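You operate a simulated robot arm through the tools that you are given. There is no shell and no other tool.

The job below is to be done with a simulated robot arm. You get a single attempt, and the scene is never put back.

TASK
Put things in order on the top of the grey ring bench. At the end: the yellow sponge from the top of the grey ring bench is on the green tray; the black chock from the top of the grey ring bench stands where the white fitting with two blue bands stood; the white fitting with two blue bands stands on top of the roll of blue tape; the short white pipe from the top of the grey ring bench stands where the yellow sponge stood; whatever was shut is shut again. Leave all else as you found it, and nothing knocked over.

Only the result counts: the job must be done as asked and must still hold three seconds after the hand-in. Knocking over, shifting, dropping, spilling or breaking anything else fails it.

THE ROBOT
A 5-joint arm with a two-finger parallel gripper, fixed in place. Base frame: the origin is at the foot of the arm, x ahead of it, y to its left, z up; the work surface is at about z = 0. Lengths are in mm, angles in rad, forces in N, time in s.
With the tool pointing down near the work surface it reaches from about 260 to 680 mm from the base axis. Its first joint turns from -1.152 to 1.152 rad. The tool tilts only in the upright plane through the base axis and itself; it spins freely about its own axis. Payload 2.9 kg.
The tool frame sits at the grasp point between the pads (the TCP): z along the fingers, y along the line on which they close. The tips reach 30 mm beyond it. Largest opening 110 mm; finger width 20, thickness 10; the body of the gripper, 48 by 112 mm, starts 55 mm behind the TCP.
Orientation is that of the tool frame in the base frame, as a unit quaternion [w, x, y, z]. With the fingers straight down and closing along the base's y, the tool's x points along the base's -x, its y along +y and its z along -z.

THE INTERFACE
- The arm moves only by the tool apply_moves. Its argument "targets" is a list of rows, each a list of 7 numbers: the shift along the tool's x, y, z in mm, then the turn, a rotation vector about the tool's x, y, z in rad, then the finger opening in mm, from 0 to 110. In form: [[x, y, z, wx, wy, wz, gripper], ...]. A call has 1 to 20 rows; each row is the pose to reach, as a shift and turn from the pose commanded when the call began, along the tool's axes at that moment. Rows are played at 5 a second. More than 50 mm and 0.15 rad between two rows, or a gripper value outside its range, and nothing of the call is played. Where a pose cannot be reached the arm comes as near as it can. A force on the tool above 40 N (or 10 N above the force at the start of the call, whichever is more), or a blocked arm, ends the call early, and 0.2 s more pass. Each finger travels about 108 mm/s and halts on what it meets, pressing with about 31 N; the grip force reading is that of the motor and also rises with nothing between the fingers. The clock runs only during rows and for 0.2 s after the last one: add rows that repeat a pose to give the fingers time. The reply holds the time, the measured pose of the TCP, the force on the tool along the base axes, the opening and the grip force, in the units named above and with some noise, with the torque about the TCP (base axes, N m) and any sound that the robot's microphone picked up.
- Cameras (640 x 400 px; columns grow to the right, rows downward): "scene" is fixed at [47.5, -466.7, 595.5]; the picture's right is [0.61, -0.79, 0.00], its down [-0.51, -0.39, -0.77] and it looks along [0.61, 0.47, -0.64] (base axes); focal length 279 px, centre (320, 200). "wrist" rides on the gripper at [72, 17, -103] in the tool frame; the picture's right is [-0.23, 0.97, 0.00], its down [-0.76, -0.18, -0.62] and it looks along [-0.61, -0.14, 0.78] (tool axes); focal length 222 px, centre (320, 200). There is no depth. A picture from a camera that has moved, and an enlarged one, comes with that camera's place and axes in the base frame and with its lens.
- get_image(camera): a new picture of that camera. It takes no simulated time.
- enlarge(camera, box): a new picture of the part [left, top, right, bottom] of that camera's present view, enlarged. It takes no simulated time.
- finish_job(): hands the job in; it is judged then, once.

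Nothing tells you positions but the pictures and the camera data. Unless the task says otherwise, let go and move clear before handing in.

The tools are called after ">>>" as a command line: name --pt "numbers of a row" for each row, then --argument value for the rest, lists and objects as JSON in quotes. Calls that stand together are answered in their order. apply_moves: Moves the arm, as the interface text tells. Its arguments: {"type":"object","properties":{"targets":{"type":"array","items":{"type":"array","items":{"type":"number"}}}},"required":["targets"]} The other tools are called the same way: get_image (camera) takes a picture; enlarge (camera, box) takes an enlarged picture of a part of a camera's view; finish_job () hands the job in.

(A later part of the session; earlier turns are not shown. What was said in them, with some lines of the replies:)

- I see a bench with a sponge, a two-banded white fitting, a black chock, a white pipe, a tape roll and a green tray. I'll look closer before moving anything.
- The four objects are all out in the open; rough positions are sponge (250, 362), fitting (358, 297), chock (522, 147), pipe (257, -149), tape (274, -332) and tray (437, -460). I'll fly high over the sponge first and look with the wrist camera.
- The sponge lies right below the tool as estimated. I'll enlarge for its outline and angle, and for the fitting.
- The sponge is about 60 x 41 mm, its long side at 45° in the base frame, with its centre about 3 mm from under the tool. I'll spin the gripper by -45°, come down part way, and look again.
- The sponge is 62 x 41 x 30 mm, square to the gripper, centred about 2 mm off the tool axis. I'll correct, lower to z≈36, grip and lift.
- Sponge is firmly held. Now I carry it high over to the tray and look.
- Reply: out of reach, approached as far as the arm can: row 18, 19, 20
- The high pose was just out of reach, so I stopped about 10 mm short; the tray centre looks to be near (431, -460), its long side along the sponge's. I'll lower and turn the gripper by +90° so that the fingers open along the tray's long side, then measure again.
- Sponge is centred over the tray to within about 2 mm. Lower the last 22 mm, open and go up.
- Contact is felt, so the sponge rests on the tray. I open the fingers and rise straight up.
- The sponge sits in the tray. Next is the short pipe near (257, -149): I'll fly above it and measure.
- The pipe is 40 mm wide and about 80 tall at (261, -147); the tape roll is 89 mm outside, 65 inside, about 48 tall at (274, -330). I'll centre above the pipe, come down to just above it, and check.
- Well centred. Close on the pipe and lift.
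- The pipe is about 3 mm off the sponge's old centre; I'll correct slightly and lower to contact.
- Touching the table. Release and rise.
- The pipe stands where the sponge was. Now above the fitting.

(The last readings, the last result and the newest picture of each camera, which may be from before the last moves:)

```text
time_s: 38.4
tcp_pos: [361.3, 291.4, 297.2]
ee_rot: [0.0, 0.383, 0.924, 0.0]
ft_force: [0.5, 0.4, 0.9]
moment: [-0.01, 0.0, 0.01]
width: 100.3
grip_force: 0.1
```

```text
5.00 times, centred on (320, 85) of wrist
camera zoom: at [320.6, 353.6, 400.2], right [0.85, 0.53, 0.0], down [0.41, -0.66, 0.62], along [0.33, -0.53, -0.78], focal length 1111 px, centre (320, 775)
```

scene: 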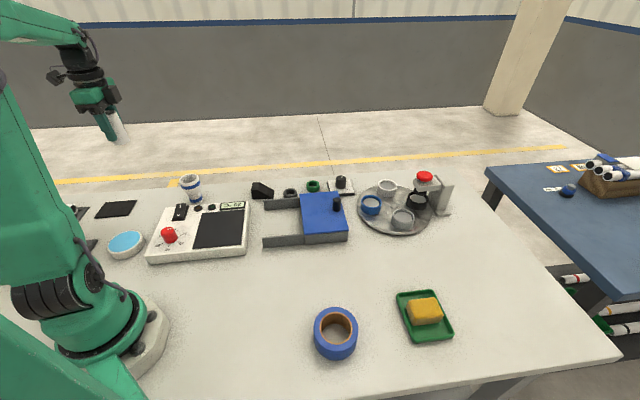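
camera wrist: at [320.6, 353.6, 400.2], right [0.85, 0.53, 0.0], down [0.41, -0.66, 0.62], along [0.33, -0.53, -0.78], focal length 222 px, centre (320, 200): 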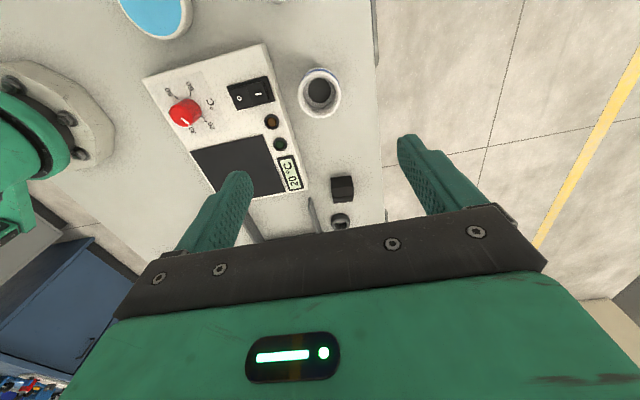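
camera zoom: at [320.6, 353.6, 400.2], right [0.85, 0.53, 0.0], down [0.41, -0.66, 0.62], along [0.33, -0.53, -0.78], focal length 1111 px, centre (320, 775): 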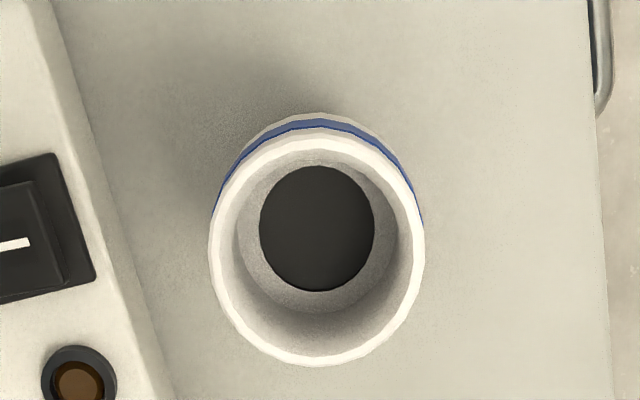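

The fitting is nearly under the tool. I'll come down part way and check again.

>>> apply_moves --pt "-1.3 -0.9 40 0 0 0 100" --pt "-1.3 -0.9 85 0 0 0 100" --pt "-1.3 -0.9 125 0 0 0 100" --pt "-1.3 -0.9 150 0 0 0 100" --pt "-1.3 -0.9 150 0 0 0 100"

>>> enlarge --camera "wrist" --box '[200, 40, 456, 200]'

>>> enlarge --camera "scene" --box '[130, 110, 290, 220]'

```text
time_s: 39.6
tcp_pos: [360.0, 290.3, 145.9]
ee_rot: [0.0, 0.382, 0.924, 0.0]
ft_force: [-0.2, 0.8, 0.0]
moment: [0.0, 0.01, 0.01]
width: 100.1
grip_force: 0.0
```

```text
2.50 times, centred on (328, 120) of wrist
camera zoom: at [319.2, 353.5, 250.0], right [0.85, 0.53, 0.0], down [0.41, -0.66, 0.62], along [0.33, -0.53, -0.78], focal length 555 px, centre (300, 400)
```

zoom: 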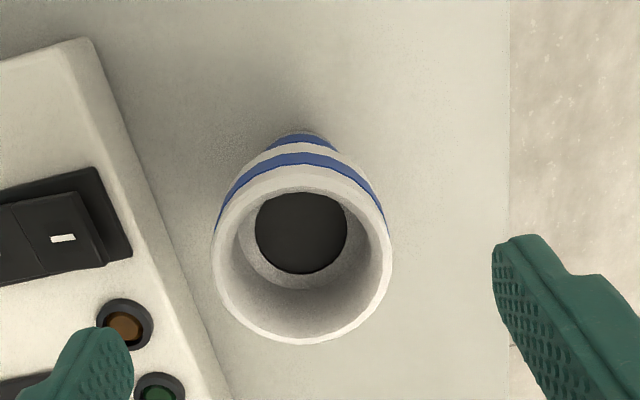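

```text
3.64 times, centred on (210, 165) of scene
camera zoom: at [47.5, -466.7, 595.5], right [0.61, -0.79, 0.0], down [-0.51, -0.39, -0.77], along [0.61, 0.47, -0.64], focal length 1015 px, centre (720, 327)
```

zoom: 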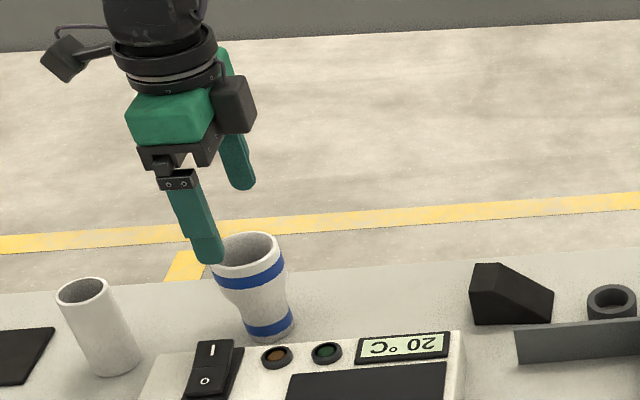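

The fitting is 57 mm across at the top and about 87 tall; the plate's edge is 57 mm to one side, so I'll use an 80 mm opening and grip the upper cylinder at z≈68.

>>> apply_moves --pt "0.9 1.1 0 0 0 0 82" --pt "0.9 1.1 10 0 0 0 80" --pt "0.9 1.1 40 0 0 0 80" --pt "0.9 1.1 65 0 0 0 80" --pt "0.9 1.1 78 0 0 0 80" --pt "0.9 1.1 78 0 0 0 80"

>>> get_image --camera "wrist"

>>> enlarge --camera "scene" --box '[130, 110, 290, 220]'

```text
time_s: 41.0
tcp_pos: [360.0, 293.7, 68.4]
ee_rot: [0.0, 0.382, 0.924, 0.0]
ft_force: [-0.4, -0.4, 0.5]
moment: [0.02, -0.01, 0.01]
width: 80.1
grip_force: 0.0
```

```text
taken
camera wrist: at [318.3, 355.1, 172.0], right [0.85, 0.53, 0.0], down [0.41, -0.66, 0.62], along [0.33, -0.53, -0.78], focal length 222 px, centre (320, 200)
```

wrist: 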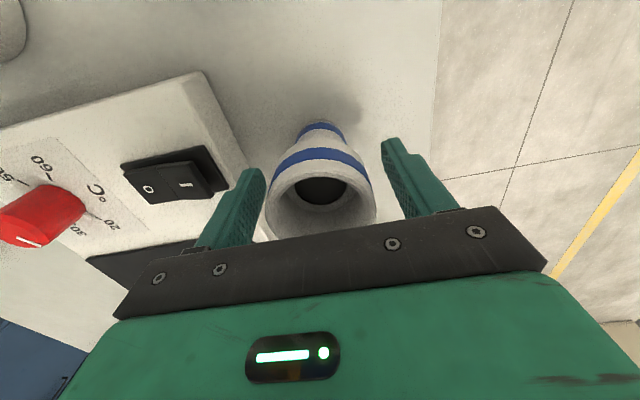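

```text
3.64 times, centred on (210, 165) of scene
camera zoom: at [47.5, -466.7, 595.5], right [0.61, -0.79, 0.0], down [-0.51, -0.39, -0.77], along [0.61, 0.47, -0.64], focal length 1015 px, centre (720, 327)
```

zoom: 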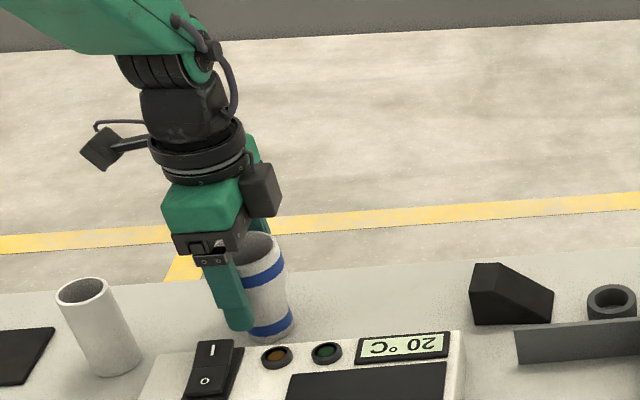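

>>> apply_moves --pt "0 0 0 0 0 0 68" --pt "0 0 0 0 0 0 60" --pt "0 0 0 0 0 0 50" --pt "0 0 0 0 0 0 45" --pt "0 0 0 0 0 0 45"

>>> get_image --camera "wrist"

```text
time_s: 42.2
tcp_pos: [358.3, 292.4, 69.6]
ee_rot: [0.0, 0.383, 0.924, 0.0]
ft_force: [0.2, 0.1, -0.3]
moment: [0.02, 0.01, -0.02]
width: 60.6
grip_force: 30.8
```

```text
taken
camera wrist: at [318.4, 355.1, 172.2], right [0.85, 0.53, 0.0], down [0.41, -0.66, 0.62], along [0.33, -0.53, -0.78], focal length 222 px, centre (320, 200)
```

wrist: 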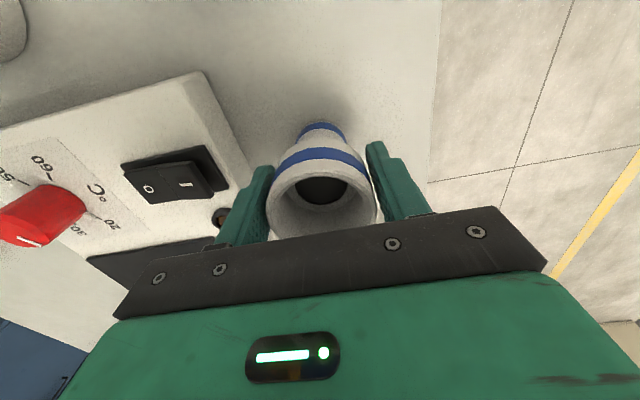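

Gripped at 60.6 mm. I lift a bit and check the hold.

>>> apply_moves --pt "0 0 -10 0 0 0 45" --pt "0 0 -30 0 0 0 45" --pt "0 0 -60 0 0 0 45" --pt "0 0 -60 0 0 0 45"

>>> get_image --camera "wrist"

>>> enlarge --camera "scene" --box '[130, 110, 290, 220]'

```text
time_s: 43.2
tcp_pos: [359.2, 291.6, 126.2]
ee_rot: [0.001, 0.383, 0.924, 0.0]
ft_force: [-0.4, -0.6, -1.5]
moment: [0.06, -0.01, 0.02]
width: 60.5
grip_force: 31.2
```

```text
taken
camera wrist: at [318.8, 354.6, 229.6], right [0.85, 0.53, 0.0], down [0.41, -0.66, 0.62], along [0.33, -0.53, -0.78], focal length 222 px, centre (320, 200)
```

wrist: 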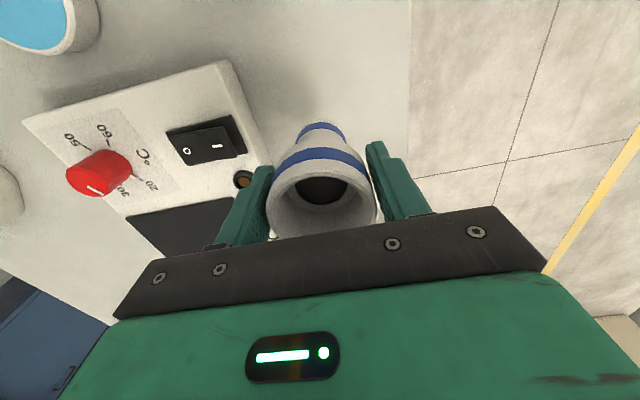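

```text
3.64 times, centred on (210, 165) of scene
camera zoom: at [47.5, -466.7, 595.5], right [0.61, -0.79, 0.0], down [-0.51, -0.39, -0.77], along [0.61, 0.47, -0.64], focal length 1015 px, centre (720, 327)
```

zoom: 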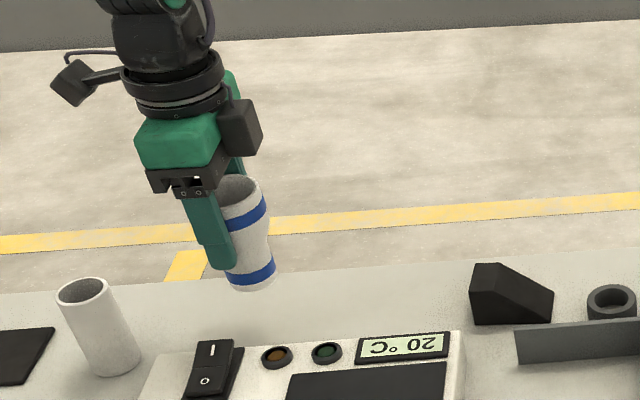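

Held well. Lift higher and carry it over to the tape roll.

>>> apply_moves --pt "0 0 -40 0 0 0 45" --pt "0 0 -80 0 0 0 45" --pt "0 0 -120 0 0 0 45" --pt "0 0 -155 0 0 0 45" --pt "-27.1 -35.7 -155 0 0 0 45" --pt "-54.3 -71.4 -155 0 0 0 45" --pt "-81.4 -107 -155 0 0 0 45" --pt "-108.6 -142.7 -155 0 0 0 45" --pt "-135.7 -178.4 -155 0 0 0 45" --pt "-162.9 -214.1 -155 0 0 0 45" --pt "-190 -249.8 -155 0 0 0 45" --pt "-217.1 -285.4 -155 0 0 0 45" --pt "-244.3 -321.1 -155 0 0 0 45" --pt "-271.4 -356.8 -155 0 0 0 45" --pt "-298.6 -392.5 -155 0 0 0 45" --pt "-325.7 -428.1 -155 0 0 0 45" --pt "-352.9 -463.8 -155 0 0 0 45" --pt "-380 -499.5 -155 0 0 0 45" --pt "-380 -499.5 -155 0 0 0 45"

>>> get_image --camera "wrist"

>>> get_image --camera "scene"

```text
time_s: 47.2
tcp_pos: [270.2, -329.0, 283.2]
ee_rot: [0.0, 0.382, 0.924, 0.0]
ft_force: [-0.1, -0.5, -0.3]
moment: [0.02, -0.01, -0.02]
width: 60.3
grip_force: 31.1
```

```text
taken
camera wrist: at [232.0, -266.4, 386.9], right [0.85, 0.53, 0.0], down [0.41, -0.66, 0.62], along [0.33, -0.53, -0.78], focal length 222 px, centre (320, 200)
```

wrist: 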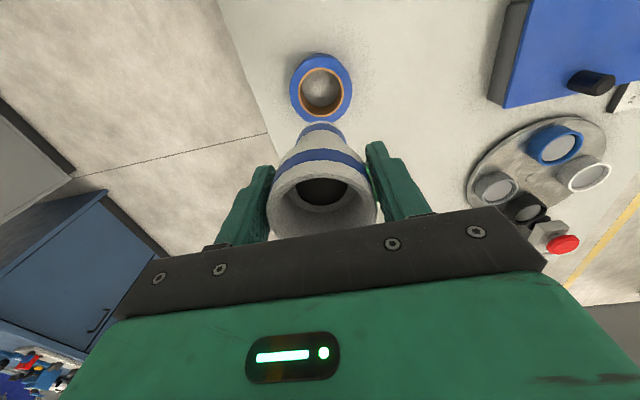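

```text
taken
```

scene: 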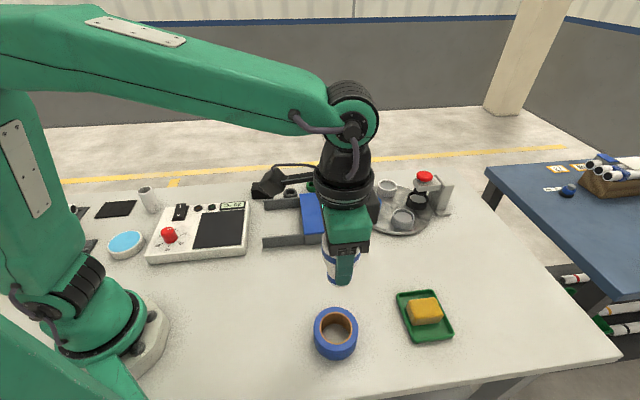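

>>> enlarge --camera "wrist" --box '[272, 45, 368, 125]'

>>> enlarge --camera "scene" --box '[300, 290, 380, 370]'

>>> enlarge --camera "wrist" --box '[256, 110, 384, 240]'

```text
5.00 times, centred on (320, 85) of wrist
camera zoom: at [232.0, -266.4, 386.9], right [0.85, 0.53, 0.0], down [0.41, -0.66, 0.62], along [0.33, -0.53, -0.78], focal length 1111 px, centre (320, 775)
```

zoom: 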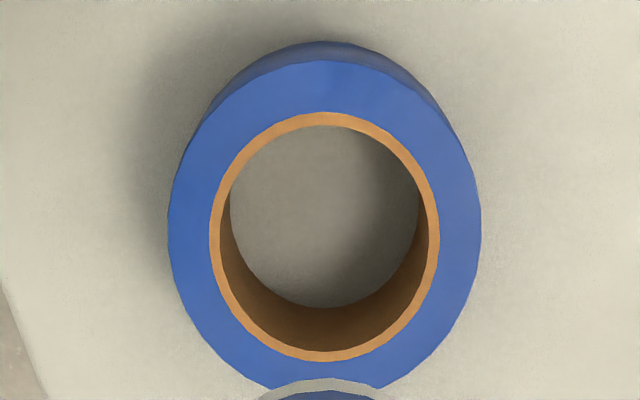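

```text
5.00 times, centred on (340, 330) of scene
camera zoom: at [47.5, -466.7, 595.5], right [0.61, -0.79, 0.0], down [-0.51, -0.39, -0.77], along [0.61, 0.47, -0.64], focal length 1396 px, centre (220, -450)
```

zoom: 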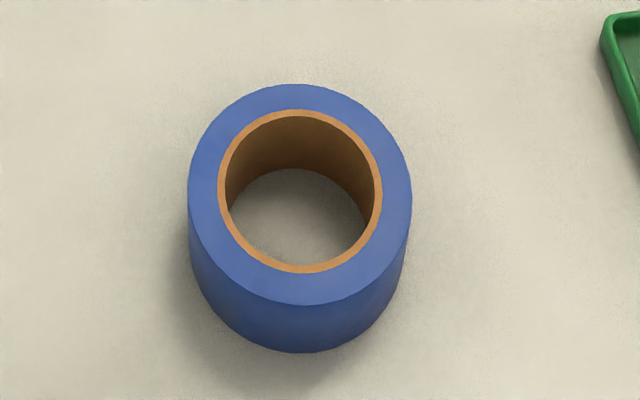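

```text
3.08 times, centred on (320, 175) of wrist
camera zoom: at [232.0, -266.4, 386.9], right [0.85, 0.53, 0.0], down [0.41, -0.66, 0.62], along [0.33, -0.53, -0.78], focal length 684 px, centre (320, 277)
```

zoom: 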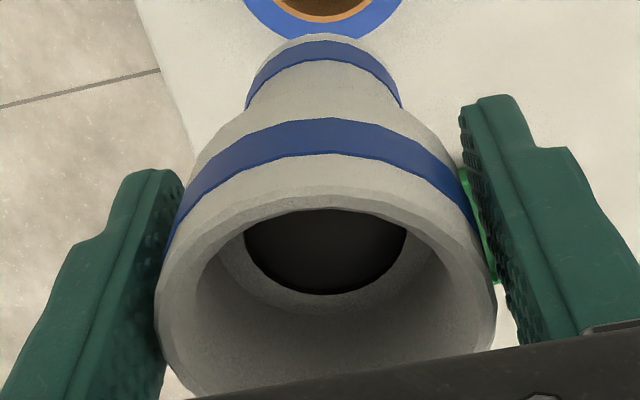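

The roll's top is 48 mm up, hole about 59 mm, outside 88 mm; the fitting's foot is about 41 mm, so centred it may not find support. I'll lower it centred to just above the roll, then feel whether there is anything to stand on there.

>>> apply_moves --pt "0.9 0 40 0 0 0 45" --pt "0.9 0 80 0 0 0 45" --pt "0.9 0 120 0 0 0 45" --pt "0.9 0 145 0 0 0 45" --pt "0.9 0 155 0 0 0 45" --pt "0.9 0 155 0 0 0 45"

>>> get_image --camera "wrist"

>>> enlarge --camera "scene" --box '[280, 250, 400, 370]'

```text
time_s: 48.6
tcp_pos: [274.2, -327.4, 130.2]
ee_rot: [0.0, 0.382, 0.924, 0.0]
ft_force: [0.0, 0.0, -1.2]
moment: [0.02, -0.01, -0.02]
width: 60.7
grip_force: 30.6
```

```text
taken
camera wrist: at [233.7, -264.9, 233.0], right [0.85, 0.53, 0.0], down [0.41, -0.66, 0.62], along [0.33, -0.53, -0.78], focal length 222 px, centre (320, 200)
```

wrist: 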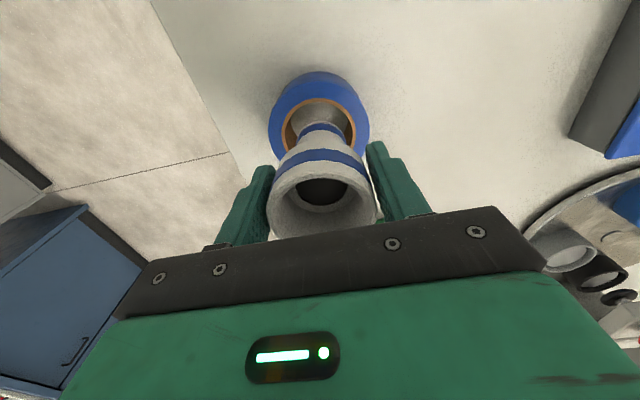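

```text
3.33 times, centred on (340, 310) of scene
camera zoom: at [47.5, -466.7, 595.5], right [0.61, -0.79, 0.0], down [-0.51, -0.39, -0.77], along [0.61, 0.47, -0.64], focal length 930 px, centre (253, -167)
```

zoom: 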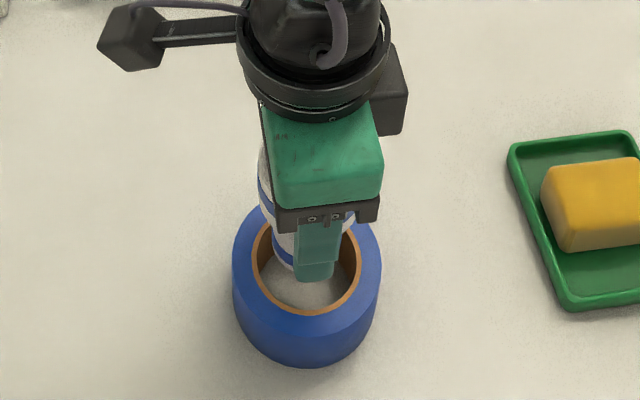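

>>> apply_moves --pt "0 0 6 0 0 0 45" --pt "0 0 10 0 0 0 45" --pt "0 0 12 0 0 0 45" --pt "0 0 13 0 0 0 45" --pt "0 0 13 0 0 0 45"

>>> apply_moves --pt "0 0 1 0 0 0 45" --pt "0 0 1 0 0 0 45"

>>> apply_moves --pt "0 0 1 0 0 0 45" --pt "0 0 1 0 0 0 45"

>>> apply_moves --pt "0 0 1 0 0 0 45" --pt "0 0 1 0 0 0 45"

```text
time_s: 49.8
tcp_pos: [275.2, -328.7, 115.5]
ee_rot: [0.0, 0.383, 0.924, 0.0]
ft_force: [0.1, 0.4, 0.0]
moment: [-0.01, 0.0, 0.0]
width: 60.8
grip_force: 31.6
```

```text
time_s: 50.4
tcp_pos: [275.5, -328.2, 114.5]
ee_rot: [0.001, 0.383, 0.924, 0.0]
ft_force: [-0.6, 0.4, -1.3]
moment: [0.0, -0.01, -0.04]
width: 60.7
grip_force: 30.3
```

```text
time_s: 51.0
tcp_pos: [275.1, -329.3, 113.9]
ee_rot: [0.0, 0.383, 0.924, 0.0]
ft_force: [-1.1, 3.7, 9.0]
moment: [0.23, -0.02, 0.02]
width: 60.6
grip_force: 31.2
```

```text
time_s: 51.6
tcp_pos: [275.4, -328.4, 113.3]
ee_rot: [0.0, 0.383, 0.924, -0.001]
ft_force: [-5.0, 1.6, 19.5]
moment: [0.03, 0.26, -0.05]
width: 60.6
grip_force: 30.6
```

I feel firm support with the load centred under the fitting, at about 45 mm height: the roll carries it centred. I back off the press and open a little.

>>> apply_moves --pt "0 0 -1 0 0 0 45" --pt "0 0 -1.5 0 0 0 45" --pt "0 0 -1.5 0 0 0 45"

>>> enlarge --camera "scene" --box '[280, 250, 400, 370]'

>>> get_image --camera "wrist"

```text
time_s: 52.4
tcp_pos: [274.3, -328.7, 113.0]
ee_rot: [-0.001, 0.383, 0.924, 0.0]
ft_force: [-0.6, 0.4, -0.3]
moment: [0.04, 0.02, 0.02]
width: 60.7
grip_force: 31.1
```

```text
3.33 times, centred on (340, 310) of scene
camera zoom: at [47.5, -466.7, 595.5], right [0.61, -0.79, 0.0], down [-0.51, -0.39, -0.77], along [0.61, 0.47, -0.64], focal length 930 px, centre (253, -167)
```

zoom: 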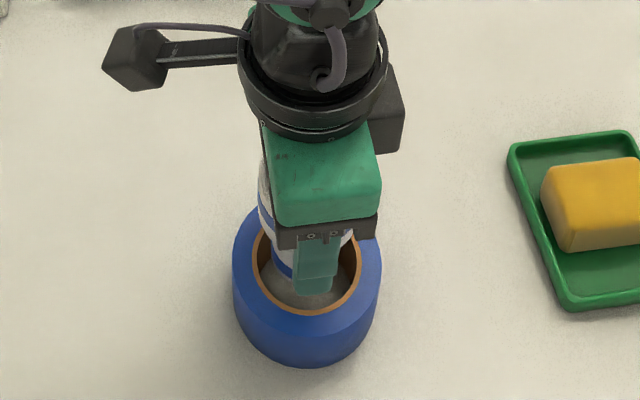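

```text
taken
camera wrist: at [234.3, -265.1, 216.7], right [0.85, 0.53, 0.0], down [0.41, -0.67, 0.62], along [0.33, -0.53, -0.78], focal length 222 px, centre (320, 200)
```

wrist: 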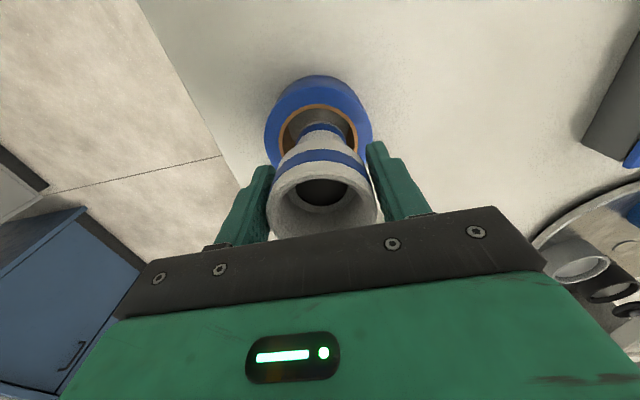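

>>> apply_moves --pt "0 0 0.5 0 0 0 58" --pt "0 0 0.5 0 0 0 62" --pt "0 0 0.5 0 0 0 64" --pt "0 0 0.5 0 0 0 66" --pt "0 0 0.5 0 0 0 66"

>>> enlarge --camera "scene" --box '[280, 250, 400, 370]'

>>> get_image --camera "wrist"

```text
time_s: 53.6
tcp_pos: [274.5, -328.2, 113.9]
ee_rot: [0.0, 0.383, 0.924, 0.0]
ft_force: [-1.2, 0.3, 0.6]
moment: [0.01, 0.0, -0.01]
width: 65.9
grip_force: 0.2
```

```text
3.33 times, centred on (340, 310) of scene
camera zoom: at [47.5, -466.7, 595.5], right [0.61, -0.79, 0.0], down [-0.51, -0.39, -0.77], along [0.61, 0.47, -0.64], focal length 930 px, centre (253, -167)
```

zoom: 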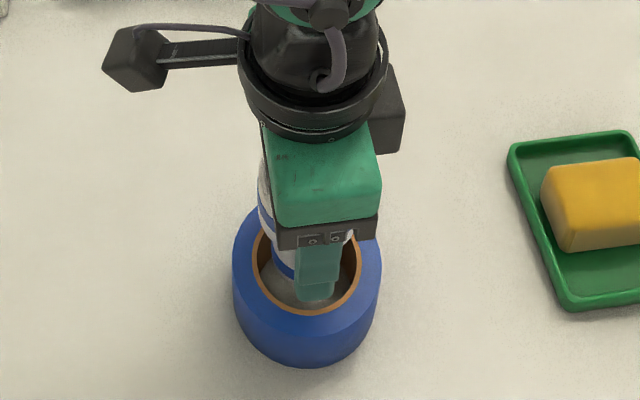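

```text
taken
camera wrist: at [234.1, -265.3, 216.5], right [0.85, 0.53, 0.0], down [0.41, -0.66, 0.62], along [0.33, -0.53, -0.78], focal length 222 px, centre (320, 200)
```

wrist: 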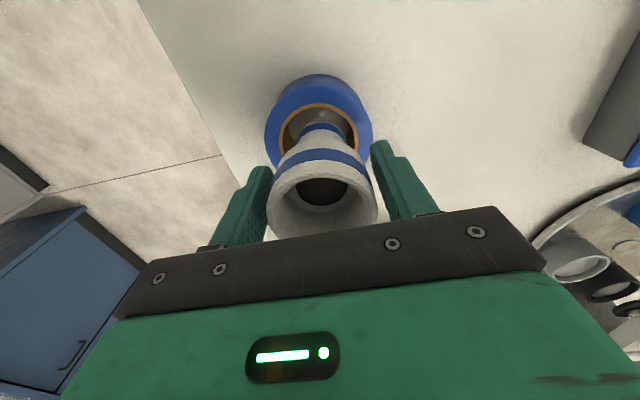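

The fitting stays put by itself. I open wider and rise.

>>> apply_moves --pt "0 0 0 0 0 0 75" --pt "0 0 0 0 0 0 85" --pt "0 0 0 0 0 0 88" --pt "0 0 -20 0 0 0 88" --pt "0 0 -60 0 0 0 88" --pt "0 0 -105 0 0 0 90" --pt "0 0 -150 0 0 0 100" --pt "0 0 -190 0 0 0 100" --pt "0 0 -190 0 0 0 100"

>>> get_image --camera "scene"

>>> get_image --camera "wrist"

```text
time_s: 55.6
tcp_pos: [273.1, -327.5, 302.5]
ee_rot: [0.0, 0.382, 0.924, 0.0]
ft_force: [0.4, -0.1, 0.1]
moment: [-0.02, 0.03, -0.01]
width: 100.0
grip_force: 0.1
```

```text
taken
```

scene: 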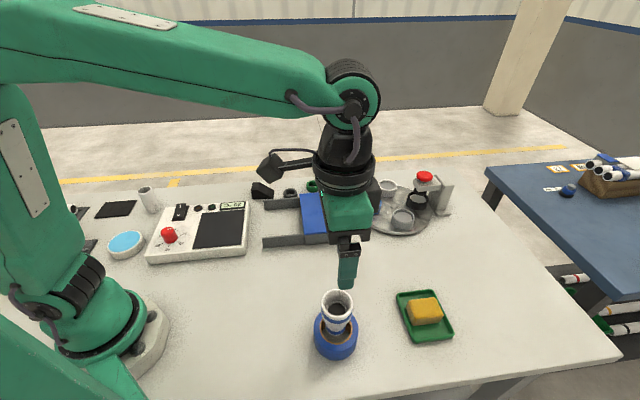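

```text
taken
camera wrist: at [232.4, -265.0, 405.6], right [0.85, 0.53, 0.0], down [0.41, -0.66, 0.62], along [0.33, -0.53, -0.78], focal length 222 px, centre (320, 200)
```

wrist: 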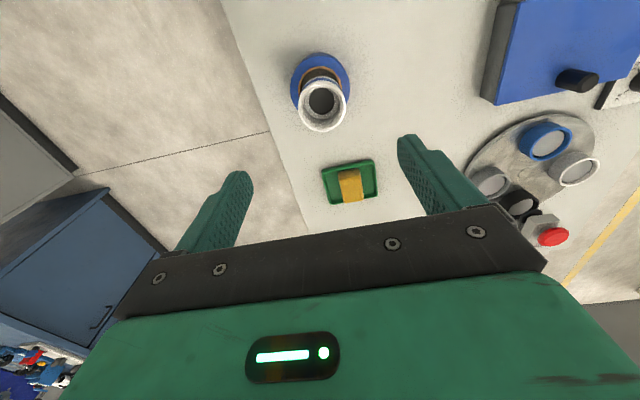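

>>> enlarge --camera "scene" --box '[300, 275, 380, 365]'

>>> enlarge --camera "wrist" --box '[272, 45, 368, 135]'

>>> enlarge --camera "scene" --box '[230, 170, 326, 230]'

```text
4.44 times, centred on (340, 320) of scene
camera zoom: at [47.5, -466.7, 595.5], right [0.61, -0.79, 0.0], down [-0.51, -0.39, -0.77], along [0.61, 0.47, -0.64], focal length 1240 px, centre (231, -333)
```

zoom: 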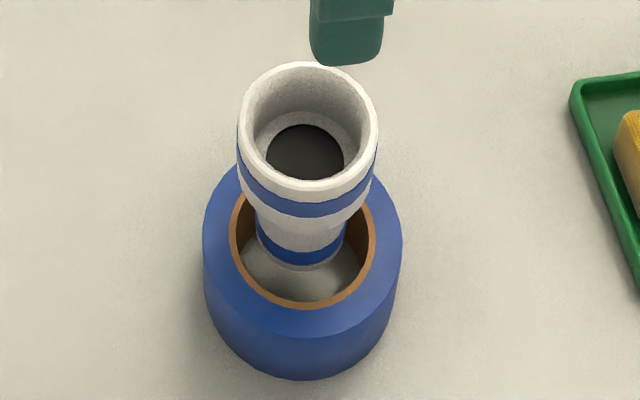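

```text
4.44 times, centred on (320, 90) of wrist
camera zoom: at [232.4, -265.0, 405.6], right [0.85, 0.53, 0.0], down [0.41, -0.66, 0.62], along [0.33, -0.53, -0.78], focal length 987 px, centre (320, 689)
```

zoom: 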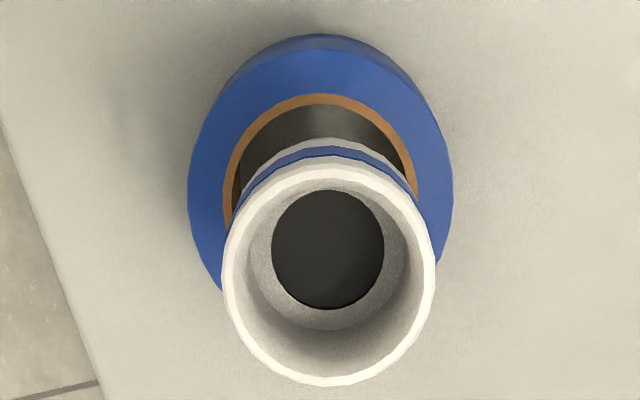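

```text
6.67 times, centred on (278, 200) of scene
camera zoom: at [47.5, -466.7, 595.5], right [0.61, -0.79, 0.0], down [-0.51, -0.39, -0.77], along [0.61, 0.47, -0.64], focal length 1861 px, centre (600, 200)
```

zoom: 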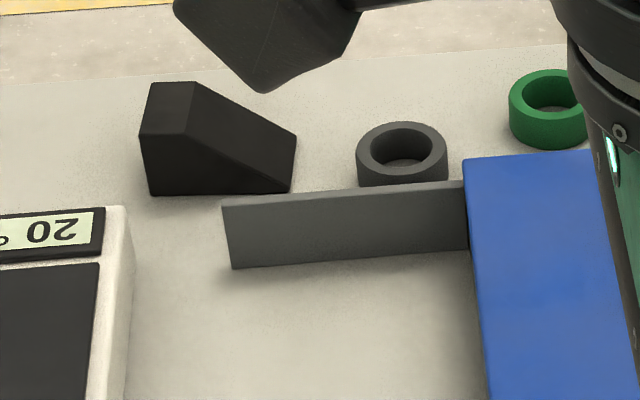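

The fitting stands upright in the middle of the roll. Last is the black chock near (519, 140), about 70 x 46 x 39 mm; I'll fly above it and measure.

>>> apply_moves --pt "13.1 42 0 0 0 0 100" --pt "26.3 84 0 0 0 0 100" --pt "39.4 126 0 0 0 0 100" --pt "52.6 168 0 0 0 0 100" --pt "65.7 210 0 0 0 0 100" --pt "78.9 252 0 0 0 0 100" --pt "92 294 0 0 0 0 100" --pt "105.1 336 0 0 0 0 100" --pt "118.3 378 0 0 0 0 100" --pt "131.4 420 0 0 0 0 100" --pt "144.6 462 0 0 0 0 100" --pt "157.7 504 0 0 0 0 100" --pt "157.7 504 0 0 0 0 100"

>>> get_image --camera "wrist"

>>> enlarge --camera "wrist" --box '[260, 40, 388, 130]'

```text
time_s: 58.4
tcp_pos: [520.3, 142.1, 303.2]
ee_rot: [0.0, 0.383, 0.924, 0.0]
ft_force: [0.8, -0.8, -0.4]
moment: [-0.02, -0.01, -0.04]
width: 100.0
grip_force: 0.0
```

```text
taken
camera wrist: at [480.3, 204.3, 406.5], right [0.85, 0.53, 0.0], down [0.41, -0.66, 0.62], along [0.33, -0.53, -0.78], focal length 222 px, centre (320, 200)
```

wrist: 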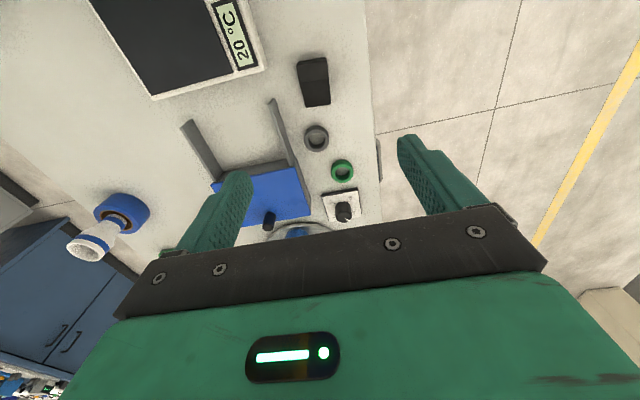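

```text
4.44 times, centred on (324, 85) of wrist
camera zoom: at [480.3, 204.3, 406.5], right [0.85, 0.53, 0.0], down [0.41, -0.66, 0.62], along [0.33, -0.53, -0.78], focal length 987 px, centre (302, 711)
```

zoom: 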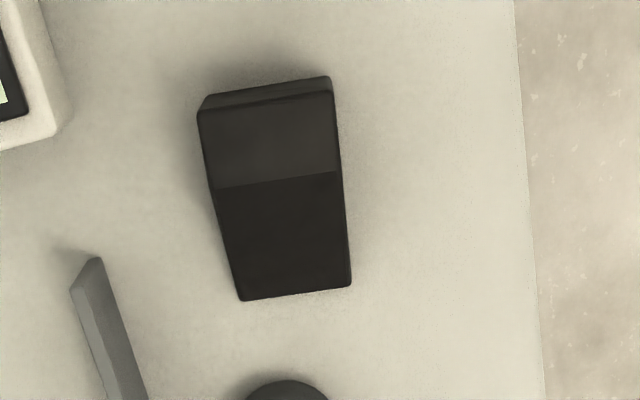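

The chock measures 70 x 44 mm, turned about 5° from the tool, low end away. I'll turn by 5.4°, shift over its heavy part, and come down part way to check.

>>> apply_moves --pt "2.1 -7.8 20 0 0 0.094 85" --pt "2.1 -7.8 60 0 0 0.094 85" --pt "2.1 -7.8 105 0 0 0.094 85" --pt "2.1 -7.8 150 0 0 0.094 80" --pt "2.1 -7.8 185 0 0 0.094 80" --pt "2.1 -7.8 185 0 0 0.094 80"

>>> get_image --camera "wrist"

>>> enlarge --camera "wrist" --box '[220, 70, 412, 190]'

```text
time_s: 59.8
tcp_pos: [513.6, 137.5, 118.2]
ee_rot: [0.001, 0.427, 0.904, 0.001]
ft_force: [0.1, -0.4, -0.4]
moment: [0.0, 0.02, 0.03]
width: 80.0
grip_force: 0.0
```

```text
taken
camera wrist: at [479.4, 202.7, 221.2], right [0.9, 0.45, 0.0], down [0.35, -0.7, 0.62], along [0.28, -0.56, -0.78], focal length 222 px, centre (320, 200)
```

wrist: 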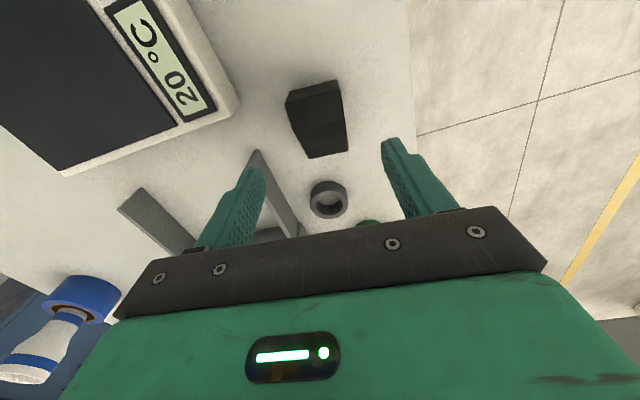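

```text
3.33 times, centred on (316, 130) of wrist
camera zoom: at [479.4, 202.7, 221.2], right [0.9, 0.45, 0.0], down [0.35, -0.7, 0.62], along [0.28, -0.56, -0.78], focal length 740 px, centre (333, 433)
```

zoom: 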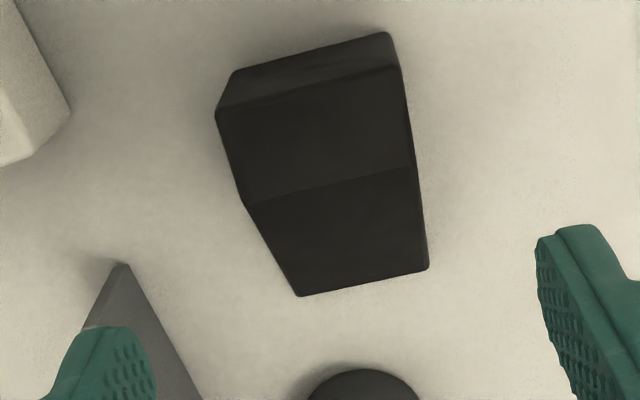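

Aligned and centred to within 1 mm. Lower, grip and lift the chock a little.

>>> apply_moves --pt "0 0.8 30 0 0 0 78" --pt "0 0.8 60 0 0 0 75" --pt "0 0.8 80 0 0 0 75" --pt "0 0.8 80 0 0 0 75" --pt "0 0.8 80 0 0 0 58" --pt "0 0.8 80 0 0 0 46" --pt "0 0.8 80 0 0 0 35" --pt "0 0.8 80 0 0 0 35"

>>> get_image --camera "wrist"

>>> enlarge --camera "scene" --box '[210, 140, 330, 230]'

```text
time_s: 61.6
tcp_pos: [512.8, 137.4, 39.2]
ee_rot: [0.0, 0.426, 0.905, 0.0]
ft_force: [0.4, -0.3, -0.1]
moment: [0.02, -0.05, 0.0]
width: 44.4
grip_force: 30.8
```

```text
taken
camera wrist: at [478.9, 203.1, 141.8], right [0.9, 0.45, 0.0], down [0.35, -0.7, 0.62], along [0.28, -0.56, -0.78], focal length 222 px, centre (320, 200)
```

wrist: 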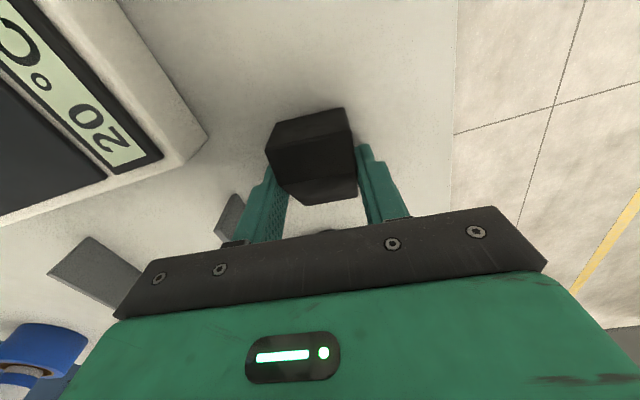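

```text
4.44 times, centred on (270, 185) of scene
camera zoom: at [47.5, -466.7, 595.5], right [0.61, -0.79, 0.0], down [-0.51, -0.39, -0.77], along [0.61, 0.47, -0.64], focal length 1240 px, centre (542, 267)
```

zoom: 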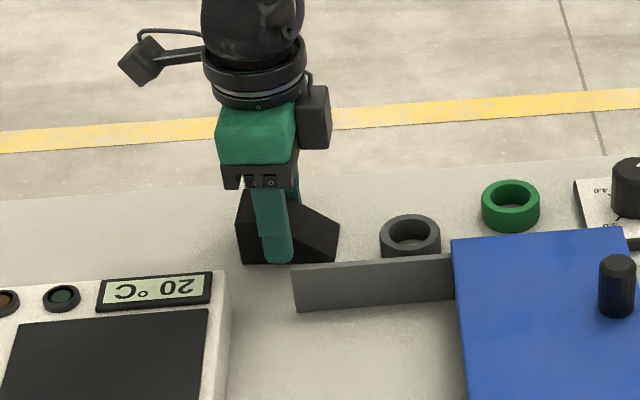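

Gripped at 44 mm. Lift and carry it to the fitting's old place, stopping above it.

>>> apply_moves --pt "0 0 -10 0 0 0 35" --pt "0 0 -50 0 0 0 35" --pt "0 0 -95 0 0 0 35" --pt "0 0 -130 0 0 0 35" --pt "43.4 -3.8 -130 0 0 0 35" --pt "86.8 -7.6 -130 0 0 0 35" --pt "130.1 -11.5 -130 0 0 0 35" --pt "173.5 -15.3 -130 0 0 0 35" --pt "216.9 -19.1 -130 0 0 0 35" --pt "216.9 -19.1 -130 0 0 0 35"

>>> get_image --camera "wrist"

>>> get_image --camera "scene"

```text
time_s: 63.8
tcp_pos: [357.9, 292.8, 166.1]
ee_rot: [0.0, 0.425, 0.905, 0.001]
ft_force: [-0.2, 0.3, -0.2]
moment: [0.01, 0.0, -0.02]
width: 44.8
grip_force: 31.0
```

```text
taken
camera wrist: at [323.5, 358.6, 270.4], right [0.9, 0.45, 0.0], down [0.35, -0.7, 0.62], along [0.28, -0.56, -0.78], focal length 222 px, centre (320, 200)
```

wrist: 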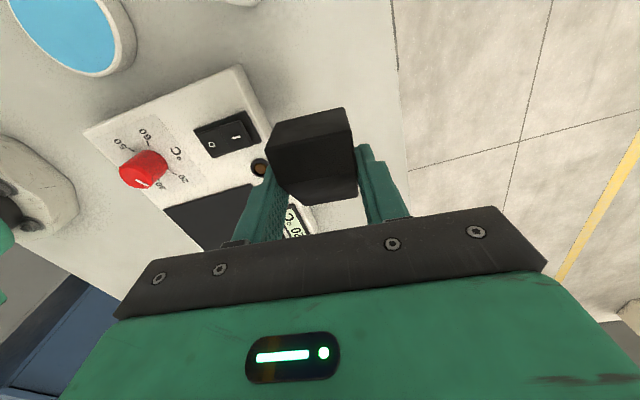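

```text
taken
```

scene: 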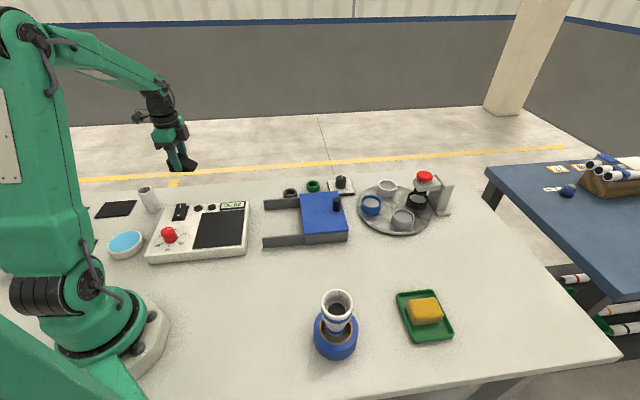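

>>> apply_moves --pt "-1 1.1 40 0 0 0 35" --pt "-1 1.1 80 0 0 0 35" --pt "-1 1.1 110 0 0 0 35" --pt "-1 1.1 122 0 0 0 35" --pt "-1 1.1 126 0 0 0 35" --pt "-1 1.1 126 0 0 0 35"

>>> get_image --camera "wrist"

>>> enlarge --camera "scene" --box '[130, 160, 226, 220]'

```text
time_s: 65.2
tcp_pos: [362.8, 290.4, 42.0]
ee_rot: [-0.001, 0.426, 0.905, 0.0]
ft_force: [-0.8, 0.3, -0.7]
moment: [0.02, -0.02, 0.02]
width: 44.5
grip_force: 31.3
```

```text
taken
camera wrist: at [328.6, 356.1, 144.8], right [0.9, 0.45, 0.0], down [0.35, -0.7, 0.62], along [0.28, -0.56, -0.78], focal length 222 px, centre (320, 200)
```

wrist: 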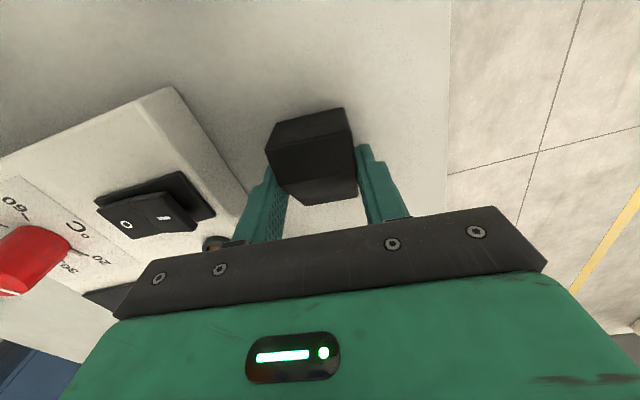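

```text
6.67 times, centred on (178, 190) of scene
camera zoom: at [47.5, -466.7, 595.5], right [0.61, -0.79, 0.0], down [-0.51, -0.39, -0.77], along [0.61, 0.47, -0.64], focal length 1861 px, centre (1267, 267)
```

zoom: 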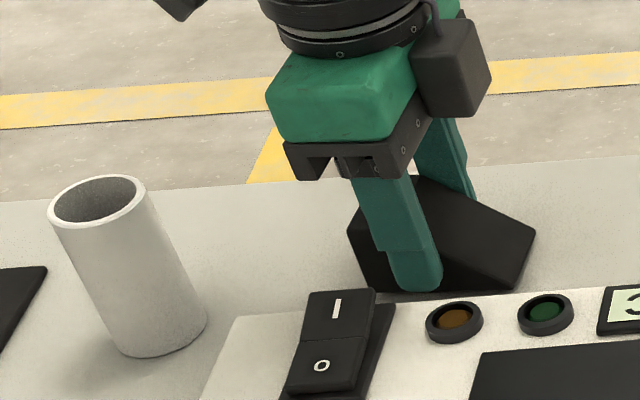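

The chock is about 3 mm off the old foot of the fitting; I correct that and lower to contact.

>>> apply_moves --pt "3 -0.8 0 0 0 0 35" --pt "3 -0.8 1.5 0 0 0 35" --pt "3 -0.8 2.5 0 0 0 35" --pt "3 -0.8 2.5 0 0 0 35"

>>> apply_moves --pt "0 0 1 0 0 0 35" --pt "0 0 1 0 0 0 35"

```text
time_s: 66.2
tcp_pos: [361.5, 293.2, 40.1]
ee_rot: [0.0, 0.426, 0.905, 0.0]
ft_force: [0.2, -0.3, -0.7]
moment: [-0.01, 0.0, 0.0]
width: 44.6
grip_force: 30.7
```

```text
time_s: 66.8
tcp_pos: [359.5, 294.1, 39.4]
ee_rot: [0.0, 0.425, 0.905, -0.001]
ft_force: [0.6, -0.3, -0.5]
moment: [-0.03, -0.01, 0.03]
width: 44.5
grip_force: 30.7
```

>>> apply_moves --pt "0 0 0.7 0 0 0 35" --pt "0 0 0.7 0 0 0 35"

```text
time_s: 67.4
tcp_pos: [360.6, 292.8, 38.2]
ee_rot: [0.001, 0.426, 0.905, -0.001]
ft_force: [-1.7, 1.2, 2.0]
moment: [-0.09, 0.08, -0.09]
width: 44.4
grip_force: 31.3
```

Contact with the table. I release and rise.

>>> apply_moves --pt "0 0 0 0 0 0 46" --pt "0 0 0 0 0 0 54" --pt "0 0 0 0 0 0 64" --pt "0 0 0 0 0 0 66" --pt "0 0 -20 0 0 0 66" --pt "0 0 -60 0 0 0 70" --pt "0 0 -105 0 0 0 80" --pt "0 0 -150 0 0 0 90" --pt "0 0 -195 0 0 0 100" --pt "0 0 -240 0 0 0 100" --pt "0 0 -240 0 0 0 100"

>>> get_image --camera "wrist"

>>> get_image --camera "scene"

>>> enlarge --camera "scene" --box '[130, 160, 226, 220]'

```text
time_s: 69.8
tcp_pos: [357.9, 292.5, 277.7]
ee_rot: [-0.001, 0.426, 0.905, 0.0]
ft_force: [-0.5, -1.1, -0.3]
moment: [0.0, 0.03, 0.01]
width: 99.9
grip_force: 0.1
```

```text
taken
camera wrist: at [324.1, 358.9, 381.5], right [0.9, 0.45, 0.0], down [0.35, -0.7, 0.62], along [0.28, -0.56, -0.78], focal length 222 px, centre (320, 200)
```

wrist: 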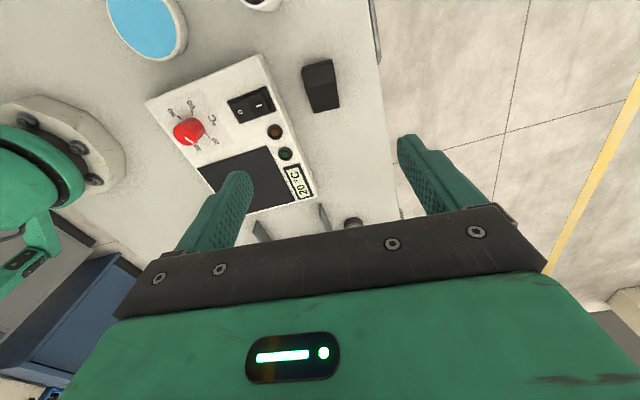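

```text
taken
```

scene: 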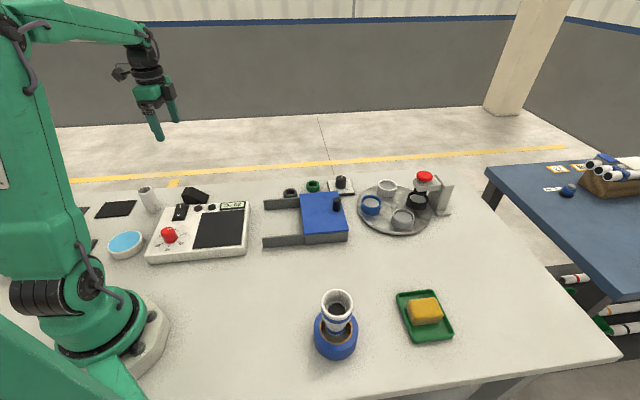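

```text
6.67 times, centred on (178, 190) of scene
camera zoom: at [47.5, -466.7, 595.5], right [0.61, -0.79, 0.0], down [-0.51, -0.39, -0.77], along [0.61, 0.47, -0.64], focal length 1861 px, centre (1267, 267)
```

zoom: 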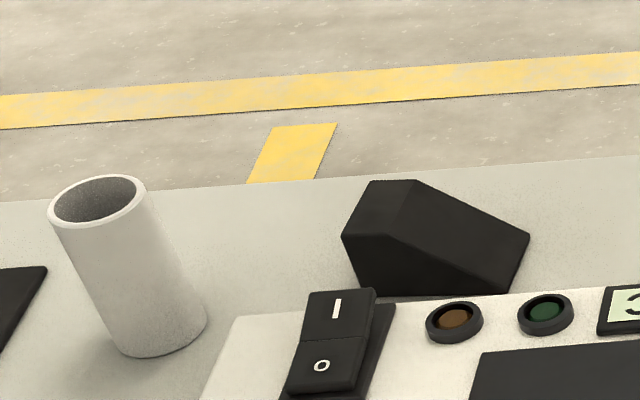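

All four objects are in place. A last close look at the fitting on the roll and at the rest of the bench before handing in.

>>> enlarge --camera "scene" --box '[300, 275, 460, 375]'

>>> enlarge --camera "scene" --box '[240, 160, 460, 298]'

```text
4.00 times, centred on (380, 325) of scene
camera zoom: at [47.5, -466.7, 595.5], right [0.61, -0.79, 0.0], down [-0.51, -0.39, -0.77], along [0.61, 0.47, -0.64], focal length 1116 px, centre (80, -300)
```

zoom: 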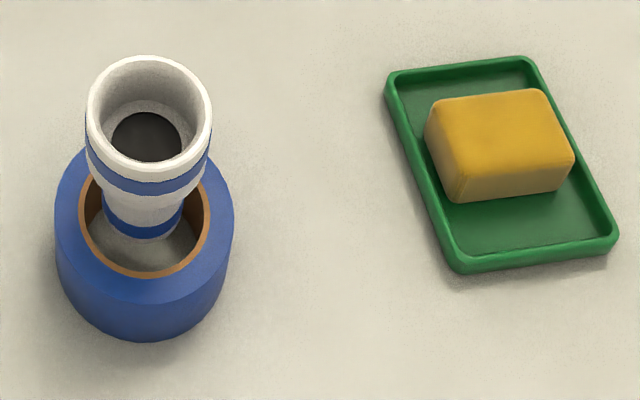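

```text
2.90 times, centred on (350, 229) of scene
camera zoom: at [47.5, -466.7, 595.5], right [0.61, -0.79, 0.0], down [-0.51, -0.39, -0.77], along [0.61, 0.47, -0.64], focal length 809 px, centre (233, 116)
```

zoom: 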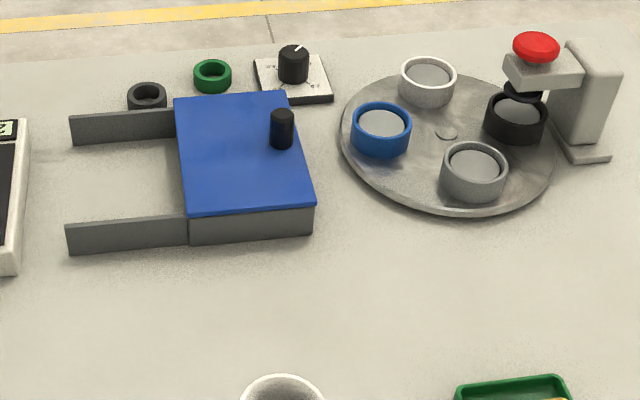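

The sponge is on the tray, the fitting is upright on the roll, and the chock and pipe are on their new spots. Everything else is where it was, nothing was opened, and the arm is clear, so I'm handing in.

>>> finish_job

```text
The job is handed in.
```

I've handed the job in with all four objects where you asked. In the final pictures nothing else looked moved or knocked over. I never got a verdict back from the hand-in.

- **Yellow sponge:** it lies flat inside the green tray, clear of the rim.
- **Short white pipe:** it stands where the sponge stood, within about 2–3 mm by the pictures.
- **White fitting with two blue bands:** it stands upright on the roll of blue tape, roughly centred. The roll's hole (about 59 mm) is wider than the fitting's foot (about 41 mm), so in the picture it seems to sit in the hole. When I lowered it, it met firm support near the top of the roll. It has held there on its own since I let go.
- **Black chock:** it stands where the fitting stood, within about 2 mm by the pictures.

Nothing had to be opened, so there was nothing to shut again. The arm let go of everything and was raised clear before the hand-in.
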